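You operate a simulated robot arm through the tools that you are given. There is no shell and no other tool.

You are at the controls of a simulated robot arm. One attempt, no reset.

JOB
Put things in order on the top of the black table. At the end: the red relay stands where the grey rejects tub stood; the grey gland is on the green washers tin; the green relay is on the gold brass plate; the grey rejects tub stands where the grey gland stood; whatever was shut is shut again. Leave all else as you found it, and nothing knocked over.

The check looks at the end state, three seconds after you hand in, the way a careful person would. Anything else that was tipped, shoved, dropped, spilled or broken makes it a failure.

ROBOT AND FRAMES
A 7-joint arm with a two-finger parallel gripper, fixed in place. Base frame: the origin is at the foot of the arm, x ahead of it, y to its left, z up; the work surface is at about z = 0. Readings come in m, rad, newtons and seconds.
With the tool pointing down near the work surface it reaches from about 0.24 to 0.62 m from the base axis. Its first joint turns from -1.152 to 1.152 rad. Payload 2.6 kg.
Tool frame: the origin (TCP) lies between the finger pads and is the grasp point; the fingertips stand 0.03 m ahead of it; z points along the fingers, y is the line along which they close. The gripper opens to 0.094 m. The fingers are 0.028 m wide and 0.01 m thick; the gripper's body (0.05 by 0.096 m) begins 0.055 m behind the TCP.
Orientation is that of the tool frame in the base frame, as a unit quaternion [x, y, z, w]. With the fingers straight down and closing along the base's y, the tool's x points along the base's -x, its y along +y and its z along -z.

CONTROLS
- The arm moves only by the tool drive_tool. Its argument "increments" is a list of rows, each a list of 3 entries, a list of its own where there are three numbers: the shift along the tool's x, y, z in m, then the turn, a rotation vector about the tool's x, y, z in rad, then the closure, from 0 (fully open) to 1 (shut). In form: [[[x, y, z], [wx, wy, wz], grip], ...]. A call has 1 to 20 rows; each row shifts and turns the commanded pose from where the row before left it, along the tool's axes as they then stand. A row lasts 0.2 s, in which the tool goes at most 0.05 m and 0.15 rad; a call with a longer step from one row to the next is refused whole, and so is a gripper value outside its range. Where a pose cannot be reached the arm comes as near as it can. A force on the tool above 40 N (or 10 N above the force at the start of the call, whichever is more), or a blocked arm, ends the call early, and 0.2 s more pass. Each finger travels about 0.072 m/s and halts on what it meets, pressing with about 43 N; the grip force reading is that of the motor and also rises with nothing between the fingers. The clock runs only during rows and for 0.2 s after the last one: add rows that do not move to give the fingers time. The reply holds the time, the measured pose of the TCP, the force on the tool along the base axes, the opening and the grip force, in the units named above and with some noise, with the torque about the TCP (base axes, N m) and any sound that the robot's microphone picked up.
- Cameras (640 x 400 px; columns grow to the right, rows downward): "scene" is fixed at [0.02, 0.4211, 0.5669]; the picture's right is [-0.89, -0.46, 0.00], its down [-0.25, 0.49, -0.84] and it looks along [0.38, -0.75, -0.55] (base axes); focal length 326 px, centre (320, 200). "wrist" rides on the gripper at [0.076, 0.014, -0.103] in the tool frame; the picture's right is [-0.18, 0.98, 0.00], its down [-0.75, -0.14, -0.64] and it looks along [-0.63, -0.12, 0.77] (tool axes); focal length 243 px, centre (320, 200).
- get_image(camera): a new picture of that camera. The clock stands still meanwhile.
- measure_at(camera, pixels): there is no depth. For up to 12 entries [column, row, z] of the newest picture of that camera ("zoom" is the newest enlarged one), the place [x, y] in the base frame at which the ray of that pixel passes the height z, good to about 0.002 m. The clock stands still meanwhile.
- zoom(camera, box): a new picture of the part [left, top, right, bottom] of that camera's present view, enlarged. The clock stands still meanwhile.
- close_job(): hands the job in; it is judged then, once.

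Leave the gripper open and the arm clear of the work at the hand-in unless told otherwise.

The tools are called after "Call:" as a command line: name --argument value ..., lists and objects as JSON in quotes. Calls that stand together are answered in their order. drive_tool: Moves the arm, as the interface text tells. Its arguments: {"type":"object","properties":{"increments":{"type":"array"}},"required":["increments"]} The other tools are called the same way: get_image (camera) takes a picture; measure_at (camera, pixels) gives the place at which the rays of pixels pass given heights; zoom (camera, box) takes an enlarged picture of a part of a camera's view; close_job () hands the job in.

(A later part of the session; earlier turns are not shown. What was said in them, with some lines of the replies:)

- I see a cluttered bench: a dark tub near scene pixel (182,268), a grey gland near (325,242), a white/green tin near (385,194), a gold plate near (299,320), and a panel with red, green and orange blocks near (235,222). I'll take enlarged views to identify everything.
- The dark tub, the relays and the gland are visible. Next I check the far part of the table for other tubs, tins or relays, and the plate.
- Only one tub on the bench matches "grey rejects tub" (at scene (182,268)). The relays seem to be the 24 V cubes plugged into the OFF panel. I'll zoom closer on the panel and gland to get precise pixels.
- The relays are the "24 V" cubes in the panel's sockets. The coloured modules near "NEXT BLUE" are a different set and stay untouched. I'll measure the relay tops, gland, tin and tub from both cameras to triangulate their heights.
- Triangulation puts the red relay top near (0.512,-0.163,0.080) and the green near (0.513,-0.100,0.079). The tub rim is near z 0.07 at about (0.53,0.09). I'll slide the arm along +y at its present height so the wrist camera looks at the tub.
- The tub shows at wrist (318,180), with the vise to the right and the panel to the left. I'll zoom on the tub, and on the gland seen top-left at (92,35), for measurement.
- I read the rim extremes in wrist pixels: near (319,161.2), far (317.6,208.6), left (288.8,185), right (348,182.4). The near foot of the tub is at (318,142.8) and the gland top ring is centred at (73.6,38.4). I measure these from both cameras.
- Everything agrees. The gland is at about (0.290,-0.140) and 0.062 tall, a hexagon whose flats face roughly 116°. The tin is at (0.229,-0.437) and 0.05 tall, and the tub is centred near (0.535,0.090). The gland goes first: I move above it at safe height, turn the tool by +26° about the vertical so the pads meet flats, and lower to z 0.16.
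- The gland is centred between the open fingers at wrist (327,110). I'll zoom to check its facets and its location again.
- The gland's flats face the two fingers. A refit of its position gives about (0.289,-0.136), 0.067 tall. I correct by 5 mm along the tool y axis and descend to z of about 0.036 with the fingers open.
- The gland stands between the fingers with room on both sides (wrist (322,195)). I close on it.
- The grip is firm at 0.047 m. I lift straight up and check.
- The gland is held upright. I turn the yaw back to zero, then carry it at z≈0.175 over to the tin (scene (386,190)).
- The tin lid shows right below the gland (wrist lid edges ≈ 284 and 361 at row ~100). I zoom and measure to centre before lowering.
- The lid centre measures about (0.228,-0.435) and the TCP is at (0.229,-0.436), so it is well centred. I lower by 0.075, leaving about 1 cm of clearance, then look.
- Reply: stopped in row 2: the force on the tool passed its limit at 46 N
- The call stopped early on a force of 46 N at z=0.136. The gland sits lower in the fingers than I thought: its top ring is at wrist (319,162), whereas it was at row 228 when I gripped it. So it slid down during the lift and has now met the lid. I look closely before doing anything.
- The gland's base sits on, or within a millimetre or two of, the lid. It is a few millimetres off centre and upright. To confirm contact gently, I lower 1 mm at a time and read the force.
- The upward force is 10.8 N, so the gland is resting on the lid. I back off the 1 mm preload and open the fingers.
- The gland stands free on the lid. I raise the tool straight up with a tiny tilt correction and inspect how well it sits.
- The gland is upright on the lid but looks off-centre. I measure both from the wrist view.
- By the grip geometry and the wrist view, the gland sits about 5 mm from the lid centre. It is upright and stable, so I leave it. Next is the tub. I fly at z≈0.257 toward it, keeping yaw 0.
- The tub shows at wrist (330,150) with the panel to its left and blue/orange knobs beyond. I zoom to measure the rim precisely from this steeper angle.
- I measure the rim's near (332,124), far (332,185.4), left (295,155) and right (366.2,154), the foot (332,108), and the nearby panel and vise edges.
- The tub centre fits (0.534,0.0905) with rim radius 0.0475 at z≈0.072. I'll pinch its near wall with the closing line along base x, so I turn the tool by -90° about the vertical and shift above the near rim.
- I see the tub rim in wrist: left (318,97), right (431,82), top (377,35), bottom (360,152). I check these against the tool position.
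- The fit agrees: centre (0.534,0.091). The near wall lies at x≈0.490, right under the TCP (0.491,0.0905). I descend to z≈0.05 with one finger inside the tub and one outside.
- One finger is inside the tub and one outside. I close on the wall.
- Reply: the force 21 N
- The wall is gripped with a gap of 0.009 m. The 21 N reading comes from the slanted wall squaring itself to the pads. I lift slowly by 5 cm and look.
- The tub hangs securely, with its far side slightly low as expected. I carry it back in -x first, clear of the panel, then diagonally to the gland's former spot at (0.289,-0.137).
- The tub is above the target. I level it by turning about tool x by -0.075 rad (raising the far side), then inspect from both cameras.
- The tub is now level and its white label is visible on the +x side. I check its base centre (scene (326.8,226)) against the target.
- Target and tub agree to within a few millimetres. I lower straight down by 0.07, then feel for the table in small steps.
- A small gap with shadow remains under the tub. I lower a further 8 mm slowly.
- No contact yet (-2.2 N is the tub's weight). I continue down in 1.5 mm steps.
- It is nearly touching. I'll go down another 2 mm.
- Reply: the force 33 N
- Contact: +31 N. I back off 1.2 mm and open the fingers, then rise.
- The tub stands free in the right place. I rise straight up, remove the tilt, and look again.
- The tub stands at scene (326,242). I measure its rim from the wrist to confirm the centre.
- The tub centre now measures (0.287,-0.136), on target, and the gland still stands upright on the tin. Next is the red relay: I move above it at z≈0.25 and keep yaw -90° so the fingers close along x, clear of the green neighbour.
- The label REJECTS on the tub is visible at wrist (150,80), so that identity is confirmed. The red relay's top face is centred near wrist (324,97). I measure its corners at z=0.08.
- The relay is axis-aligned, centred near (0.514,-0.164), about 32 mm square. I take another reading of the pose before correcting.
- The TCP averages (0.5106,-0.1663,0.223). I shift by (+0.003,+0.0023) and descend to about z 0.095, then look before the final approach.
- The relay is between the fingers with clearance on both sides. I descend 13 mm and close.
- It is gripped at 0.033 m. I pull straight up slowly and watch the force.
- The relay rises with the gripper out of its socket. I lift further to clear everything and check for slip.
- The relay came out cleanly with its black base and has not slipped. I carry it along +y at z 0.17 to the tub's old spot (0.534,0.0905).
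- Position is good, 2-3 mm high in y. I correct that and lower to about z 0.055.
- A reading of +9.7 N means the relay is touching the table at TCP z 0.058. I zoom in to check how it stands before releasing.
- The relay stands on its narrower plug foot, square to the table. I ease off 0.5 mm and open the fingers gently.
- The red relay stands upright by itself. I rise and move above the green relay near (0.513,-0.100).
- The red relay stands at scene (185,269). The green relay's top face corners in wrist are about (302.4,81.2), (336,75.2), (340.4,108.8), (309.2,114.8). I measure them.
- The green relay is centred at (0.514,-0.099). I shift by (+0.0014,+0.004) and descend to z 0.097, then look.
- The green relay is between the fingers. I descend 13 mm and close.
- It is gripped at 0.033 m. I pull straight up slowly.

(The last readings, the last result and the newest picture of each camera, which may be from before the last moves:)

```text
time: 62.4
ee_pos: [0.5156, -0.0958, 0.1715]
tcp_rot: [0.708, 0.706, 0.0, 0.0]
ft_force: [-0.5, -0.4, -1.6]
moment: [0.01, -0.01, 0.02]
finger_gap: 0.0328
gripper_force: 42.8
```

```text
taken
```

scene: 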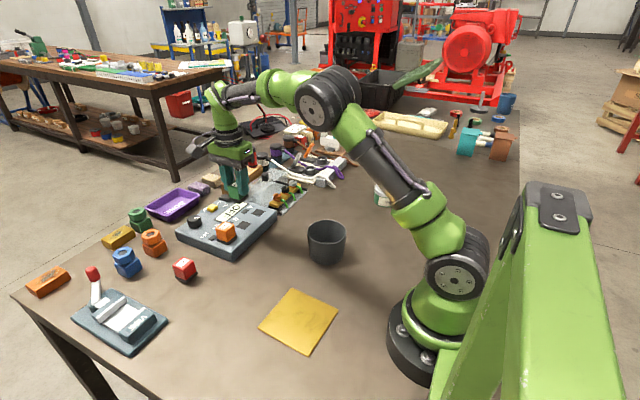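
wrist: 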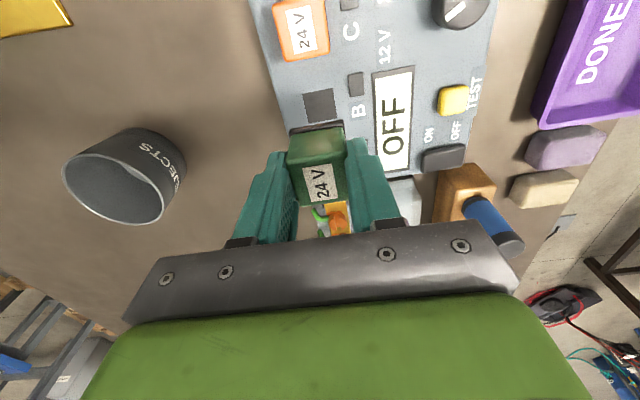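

The green relay is out and its socket is empty at wrist (320,105). I carry it toward the gold plate centre near (0.25,0.063) at z 0.17.

Call:
drive_tool --increments '[[[0.02, -0.0323, 0], [0, 0, 0], 1], [[0.02, -0.0323, 0], [0, 0, 0], 1], [[0.02, -0.0323, 0], [0, 0, 0], 1], [[0.02, -0.0323, 0], [0, 0, 0], 1], [[0.02, -0.0323, 0], [0, 0, 0], 1], [[0.02, -0.0323, 0], [0, 0, 0], 1], [[0.02, -0.0323, 0], [0, 0, 0], 1], [[0.02, -0.0323, 0], [0, 0, 0], 1], [[0, 0, 0], [0, 0, 0], 1], [[0, 0, 0], [0, 0, 0], 1]]'

Call:
get_image --camera "wrist"

Call:
get_image --camera "scene"

```text
time: 64.6
ee_pos: [0.2555, 0.0646, 0.1703]
tcp_rot: [0.707, 0.707, 0.001, 0.001]
ft_force: [0.8, -0.2, -0.6]
moment: [0.0, -0.02, 0.03]
finger_gap: 0.0329
gripper_force: 43.0
```

```text
taken
```

wrist: 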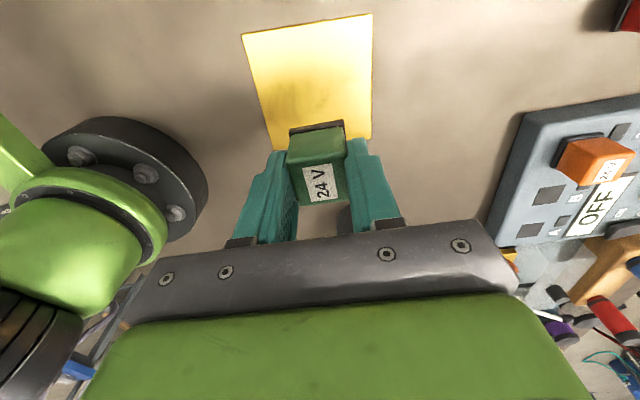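

```text
taken
```

scene: 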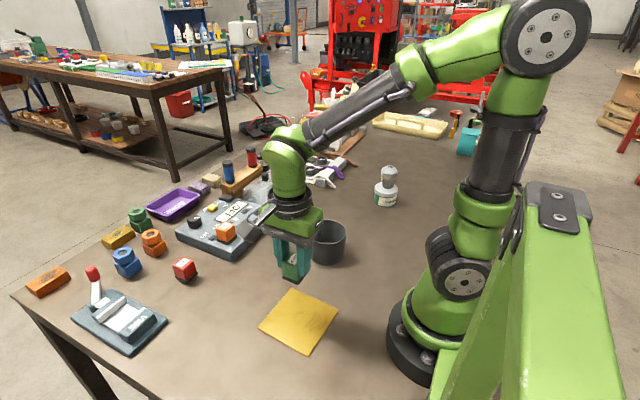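

The plate shows in wrist with corners near (241,34), (373,14), (371,138). I measure it from both cameras.

Call:
measure_at --camera "wrist" --pixels '[[241, 34, 0.003], [373, 14, 0.003], [371.5, 138, 0.003], [273, 151, 0.003]]'

Call:
measure_at --camera "scene" --pixels '[[294, 289, 0.003], [338.5, 311, 0.003], [305, 354, 0.003], [259, 327, 0.003]]'

Call:
zoom --camera "scene" --box '[245, 270, 355, 370]'

```text
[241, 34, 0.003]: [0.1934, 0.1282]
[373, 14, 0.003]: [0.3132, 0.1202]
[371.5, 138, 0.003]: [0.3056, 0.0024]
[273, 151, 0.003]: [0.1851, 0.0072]
```

```text
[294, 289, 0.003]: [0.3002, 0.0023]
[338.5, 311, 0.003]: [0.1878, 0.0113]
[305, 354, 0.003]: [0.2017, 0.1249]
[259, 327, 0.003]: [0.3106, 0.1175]
```

```text
4.00 times, centred on (300, 320) of scene
```

zoom: 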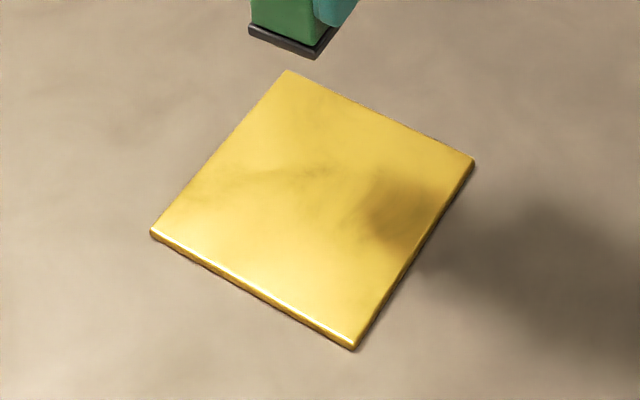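

The plate centre is (0.250,0.064). I nudge -3 mm in x and lower to z ≈0.073, then feel down.

Call:
drive_tool --increments '[[[0, -0.003, 0.02], [0, 0, 0], 1], [[0, 0, 0.03], [0, 0, 0], 1], [[0, 0, 0.025], [0, 0, 0], 1], [[0, 0, 0.015], [0, 0, 0], 1], [[0, 0, 0.007], [0, 0, 0], 1], [[0, 0, 0], [0, 0, 0], 1], [[0, 0, 0], [0, 0, 0], 1]]'

Call:
zoom --camera "scene" --box '[245, 250, 355, 370]'

```text
time: 66.2
ee_pos: [0.254, 0.0646, 0.0739]
tcp_rot: [0.708, 0.706, 0.001, 0.0]
ft_force: [-0.2, -0.2, -1.0]
moment: [0.02, 0.0, 0.02]
finger_gap: 0.0327
gripper_force: 43.0
```

```text
3.33 times, centred on (300, 310) of scene
```

zoom: 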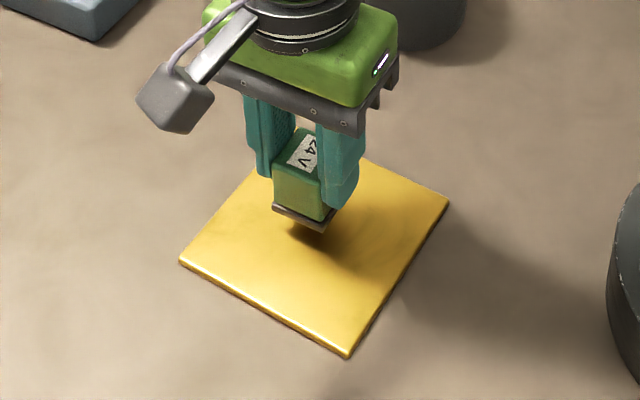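

It hovers about 1 cm over the plate centre. I lower in 2-3 mm steps, then finer ones.

Call:
drive_tool --increments '[[[0, 0, 0.003], [0, 0, 0], 1], [[0, 0, 0.003], [0, 0, 0], 1], [[0, 0, 0], [0, 0, 0], 1]]'

Call:
drive_tool --increments '[[[0, 0, 0.0015], [0, 0, 0], 1], [[0, 0, 0], [0, 0, 0], 1]]'

```text
time: 67.0
ee_pos: [0.254, 0.0645, 0.0679]
tcp_rot: [0.708, 0.706, 0.001, 0.0]
ft_force: [0.4, -0.1, -1.2]
moment: [0.01, 0.0, -0.02]
finger_gap: 0.0329
gripper_force: 43.4
```

```text
time: 67.6
ee_pos: [0.2551, 0.0648, 0.0659]
tcp_rot: [0.708, 0.706, 0.002, 0.0]
ft_force: [0.4, -0.4, 0.8]
moment: [-0.01, 0.01, 0.01]
finger_gap: 0.033
gripper_force: 42.4
```

No contact yet, within the noise. I take another 1.5 mm step.

Call:
drive_tool --increments '[[[0, 0, 0.0015], [0, 0, 0], 1], [[0, 0, 0], [0, 0, 0], 1]]'

Call:
zoom --camera "scene" --box '[270, 270, 330, 330]'

```text
time: 68.2
ee_pos: [0.2554, 0.0651, 0.0644]
tcp_rot: [0.708, 0.706, 0.002, 0.001]
ft_force: [-5.6, 0.7, 34.1]
moment: [-0.01, 0.3, -0.05]
finger_gap: 0.0329
gripper_force: 43.3
```

```text
6.67 times, centred on (300, 300) of scene
```

zoom: 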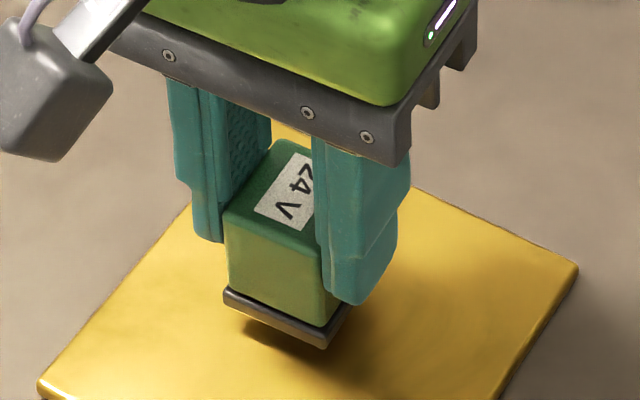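

Contact at +34 N. I back off 1.3 mm and open gently.

Call:
drive_tool --increments '[[[0, 0, -0.0013], [0, 0, 0], 1], [[0, 0, 0], [0, 0, 0], 1], [[0, 0, 0], [0, 0, 0], 0.6], [[0, 0, 0], [0, 0, 0], 0.5], [[0, 0, 0], [0, 0, 0], 0.4], [[0, 0, 0], [0, 0, 0], 0.3], [[0, 0, 0], [0, 0, 0], 0.3]]'

Call:
zoom --camera "scene" --box '[270, 270, 330, 330]'

Call:
get_image --camera "wrist"

```text
time: 69.8
ee_pos: [0.2541, 0.0629, 0.0643]
tcp_rot: [0.709, 0.706, 0.001, 0.0]
ft_force: [-0.8, -0.1, 0.1]
moment: [0.01, -0.01, 0.0]
finger_gap: 0.0658
gripper_force: 0.0
```

```text
6.67 times, centred on (300, 300) of scene
```

zoom: 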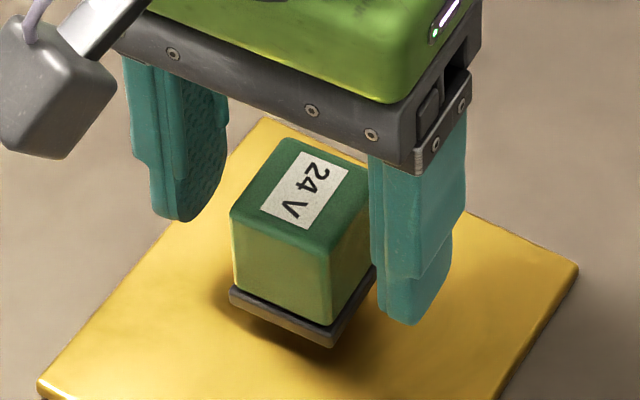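

```text
taken
```

wrist: 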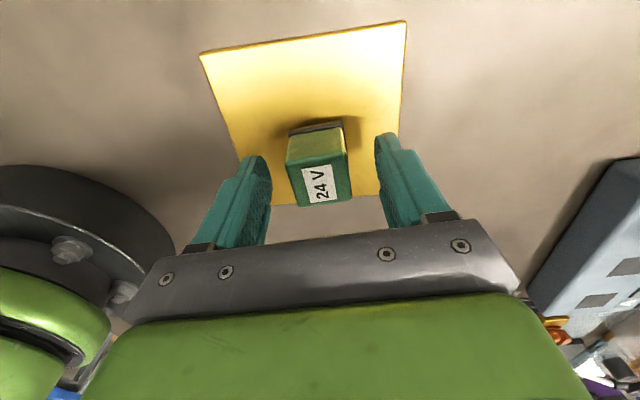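

The green relay stands on the plate. I rise straight up and then inspect the whole bench.

Call:
drive_tool --increments '[[[0, 0, -0.02], [0, 0, 0], 0.3], [[0, 0, -0.04], [0, 0, 0], 0.3], [[0, 0, -0.045], [0, 0, 0], 0.3], [[0, 0, -0.045], [0, 0, 0], 0.3], [[0, 0, -0.045], [0, 0, 0], 0], [[-0.02, 0.035, 0], [0, 0, 0], 0], [[-0.03, 0.035, 0], [0, 0, 0], 0], [[-0.03, 0.035, 0], [0, 0, 0], 0], [[-0.03, 0.0, 0], [0, 0, 0], 0], [[-0.03, 0.0, 0], [0, 0, 0], 0], [[0, 0, 0], [0, 0, 0], 0], [[0, 0, 0], [0, 0, 0], 0]]'

Call:
get_image --camera "scene"

Call:
get_image --camera "wrist"

Call:
zoom --camera "scene" --box '[340, 150, 440, 220]'

Call:
zoom --camera "scene" --box '[10, 180, 350, 370]'

```text
time: 72.4
ee_pos: [0.3599, -0.0786, 0.2606]
tcp_rot: [0.709, 0.706, 0.002, -0.001]
ft_force: [-0.2, 0.4, -0.2]
moment: [-0.04, 0.01, 0.05]
finger_gap: 0.094
gripper_force: 0.1
```

```text
taken
```

scene: 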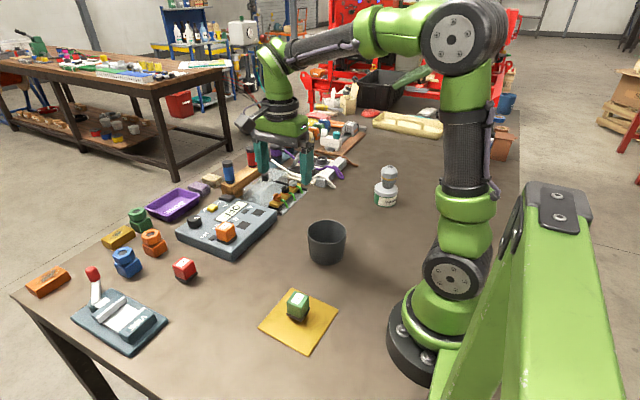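

```text
taken
```

wrist: 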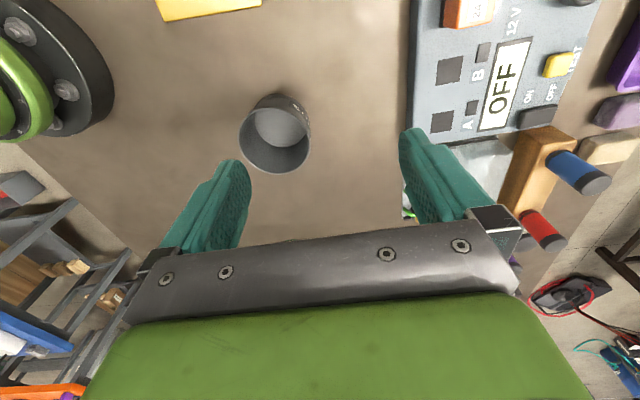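

```text
5.71 times, centred on (390, 185) of scene
```

zoom: 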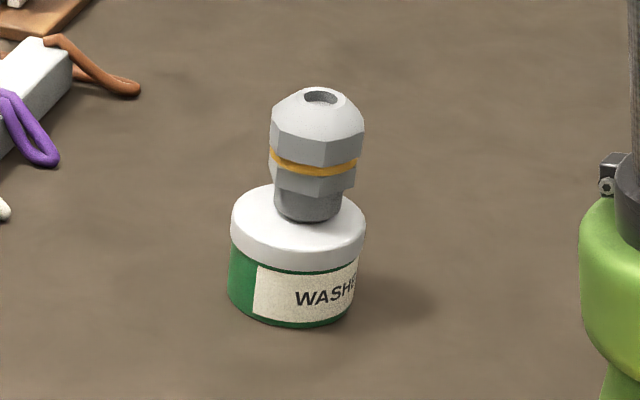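

```text
1.88 times, centred on (180, 275) of scene
```

zoom: 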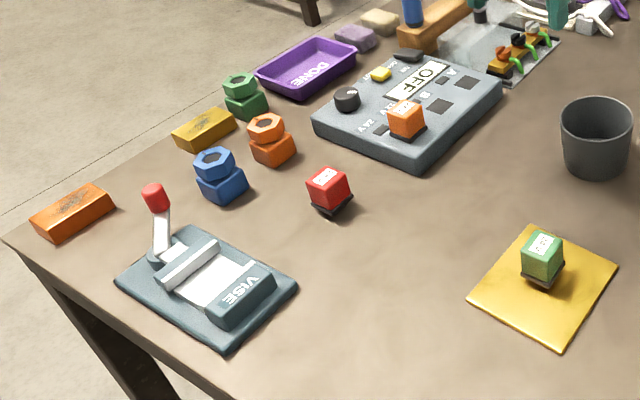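

All four moves look done. I check the red and green relays and the panel close up for upright stance.

Call:
zoom --camera "scene" --box '[155, 245, 215, 290]'

Call:
zoom --camera "scene" --box '[260, 280, 340, 345]'

Call:
zoom --camera "scene" --box '[170, 140, 350, 265]'

Call:
measure_at --camera "scene" --pixels '[[185, 277, 0.0], [298.5, 316, 0.005]]'

```text
8.89 times, centred on (185, 268) of scene
```

zoom: 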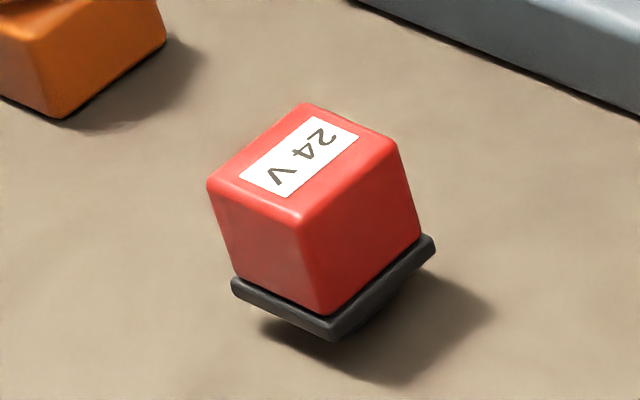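

```text
6.15 times, centred on (300, 312) of scene
```

zoom: 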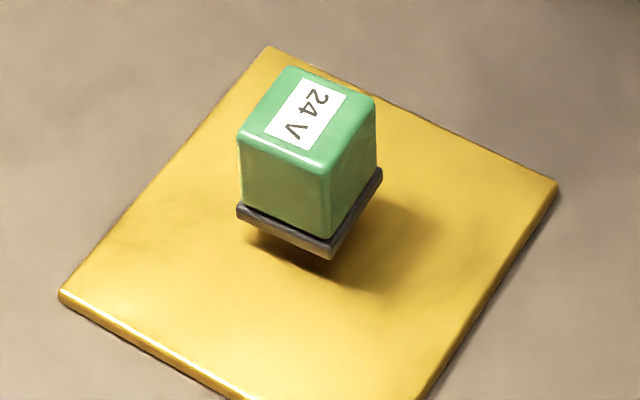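

```text
3.20 times, centred on (260, 202) of scene
```

zoom: 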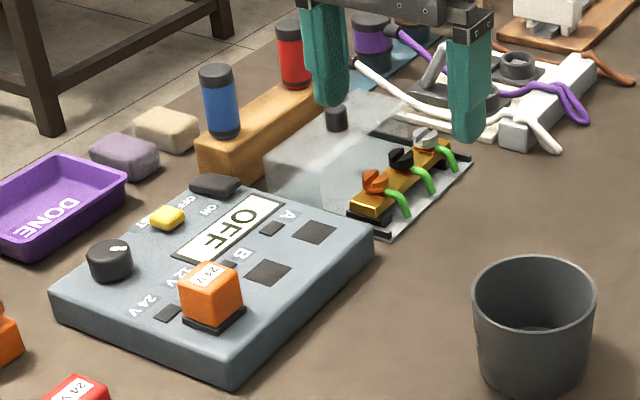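

```text
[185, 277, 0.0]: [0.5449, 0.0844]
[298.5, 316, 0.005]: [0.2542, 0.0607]
```

Both relays stand upright and the panel is undisturbed. As a last check I look at the gland on the tin from a second wrist angle, flying at safe height.

Call:
drive_tool --increments '[[[-0.0351, -0.01375, 0], [0, 0, 0], 0], [[-0.0351, -0.01375, 0], [0, 0, 0], 0], [[-0.0351, -0.01375, 0], [0, 0, 0], 0], [[-0.0351, -0.01375, 0], [0, 0, 0], 0], [[-0.0351, -0.01375, 0], [0, 0, 0], 0], [[-0.0351, -0.01375, 0], [0, 0, 0], 0], [[-0.0351, -0.01375, 0], [0, 0, 0], 0], [[-0.0351, -0.01375, 0], [0, 0, 0], 0], [[0, 0, 0], [0, 0, 0], 0], [[0, 0, 0], [0, 0, 0], 0]]'

Call:
get_image --camera "wrist"

Call:
zoom --camera "wrist" --box '[270, 90, 370, 190]'

```text
time: 74.6
ee_pos: [0.2477, -0.358, 0.2597]
tcp_rot: [0.708, 0.706, 0.002, 0.0]
ft_force: [-0.3, 1.0, -0.1]
moment: [0.0, 0.02, 0.01]
finger_gap: 0.094
gripper_force: 0.0
```

```text
taken
```

wrist: 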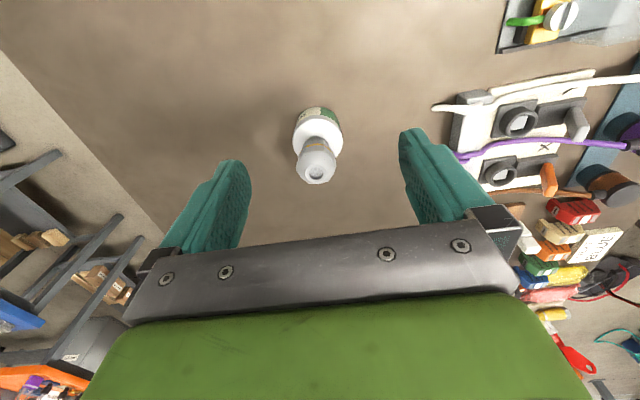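

```text
4.00 times, centred on (320, 140) of wrist
```

zoom: 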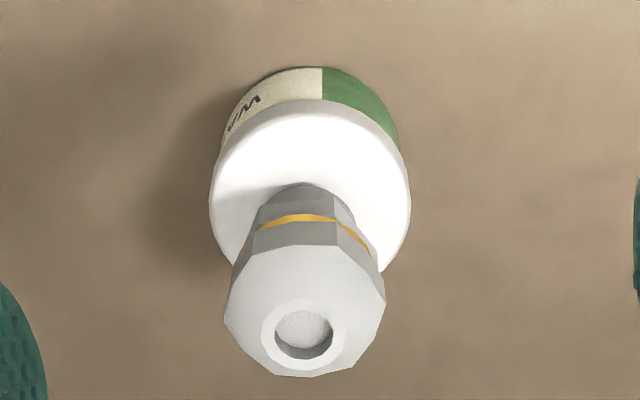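

From this angle the gland seems further toward the far side of the lid than I believed. I measure base edge, lid edges and gland top.

Call:
measure_at --camera "wrist" --pixels '[[317, 135.75, 0.05], [317, 135.75, 0.055], [318, 115.5, 0.046], [292.25, 140, 0.046], [342.75, 138.75, 0.046], [315.75, 172, 0.117], [315.75, 172, 0.122], [319, 107, 0.0]]'

```text
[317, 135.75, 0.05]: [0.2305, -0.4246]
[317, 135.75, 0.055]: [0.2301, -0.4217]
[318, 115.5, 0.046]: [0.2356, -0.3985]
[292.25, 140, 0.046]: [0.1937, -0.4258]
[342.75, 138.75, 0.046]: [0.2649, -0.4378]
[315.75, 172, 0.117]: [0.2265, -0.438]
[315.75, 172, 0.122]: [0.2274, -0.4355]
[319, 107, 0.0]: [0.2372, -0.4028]
```

The fit gives lid centre (0.229,-0.434) and gland base (0.227,-0.441), so it is about 6 mm off centre. The whole foot is well on the lid, upright and stable. I return the arm to its starting area, high and clear, with the gripper open.

Call:
drive_tool --increments '[[[0, 0, -0.023], [0, 0, 0], 0], [[0.035, 0.0222, 0], [0, 0, 0], 0], [[0.035, 0.0222, 0], [0, 0, 0], 0], [[0.035, 0.0222, 0], [0, 0, 0], 0], [[0.035, 0.0222, 0], [0, 0, 0], 0], [[0.035, 0.0222, 0], [0, 0, 0], 0], [[0.035, 0.0222, 0], [0, 0, 0], 0], [[0, 0, 0], [0, 0, -0.1428], 0], [[0, 0, 0], [0, 0, -0.1428], 0], [[0, 0, 0], [0, 0, -0.1428], 0], [[0, 0, 0], [0, 0, -0.1428], 0], [[0, 0, 0], [0, 0, -0.1428], 0], [[0, 0, 0], [0, 0, -0.1428], 0], [[0, 0, 0], [0, 0, -0.1428], 0], [[0, 0, 0], [0, 0, -0.1428], 0], [[0, 0, 0], [0, 0, -0.1428], 0], [[0, 0, 0], [0, 0, -0.1428], 0], [[0, 0, 0], [0, 0, -0.1428], 0], [[0, 0, 0], [0, 0, 0], 0], [[0, 0, 0], [0, 0, 0], 0]]'

Call:
get_image --camera "scene"

Call:
get_image --camera "wrist"

```text
time: 78.8
ee_pos: [0.38, -0.1477, 0.2826]
tcp_rot: [0.001, 1.0, 0.0, 0.001]
ft_force: [-0.2, 0.3, -0.6]
moment: [0.01, 0.0, 0.0]
finger_gap: 0.094
gripper_force: 0.2
```

```text
taken
```

scene: 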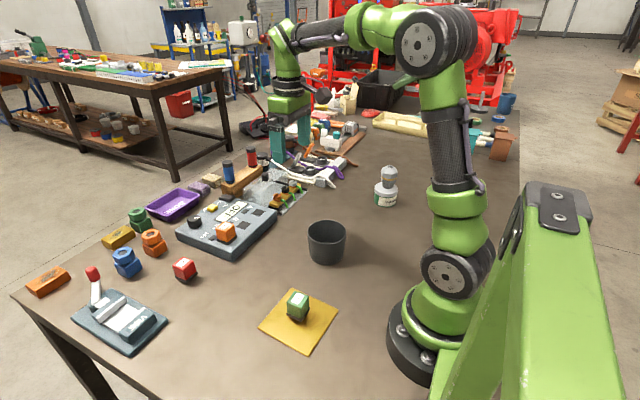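

```text
taken
```

wrist: 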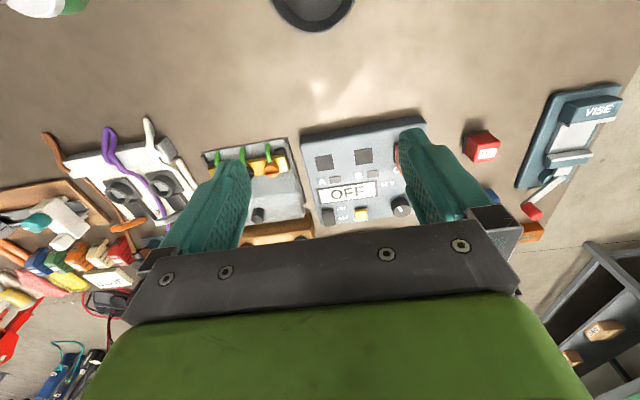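

The arm is back at its starting pose, high and clear, with the gripper open.

- **Red relay:** stands where the tub was, at scene (185,269).
- **Tub:** stands at the gland's old spot, (326,242).
- **Gland:** upright on the washers tin, (388,180).
- **Green relay:** on the gold plate, (298,306).
- **Everything else:** looks as it did at the start, and nothing was opened.

I hand in the job.

Call:
close_job

```text
The job is handed in.
```

The job is handed in. All four items are where you asked, upright, and nothing was knocked over. I haven't seen the verdict; what follows is from my last camera check.

- **Red relay:** stands where the grey rejects tub was. I took the "24 V" cubes in the panel sockets to be the relays, and it rests on its narrower plug foot.
- **Grey gland:** stands on the green washers tin, about 6 mm off the lid's centre, with its whole foot on the lid. It slid down in the fingers during the lift and met the lid sooner than planned, with a 46 N bump. Neither the gland nor the tin tipped.
- **Green relay:** stands near the middle of the gold brass plate, also on its plug foot.
- **Grey rejects tub:** stands where the gland was, about 2 mm from the measured spot. I confirmed it by its REJECTS label.

Nothing was opened, so nothing needed shutting. The panel still reads OFF. The arm is back at its starting pose with the gripper open.
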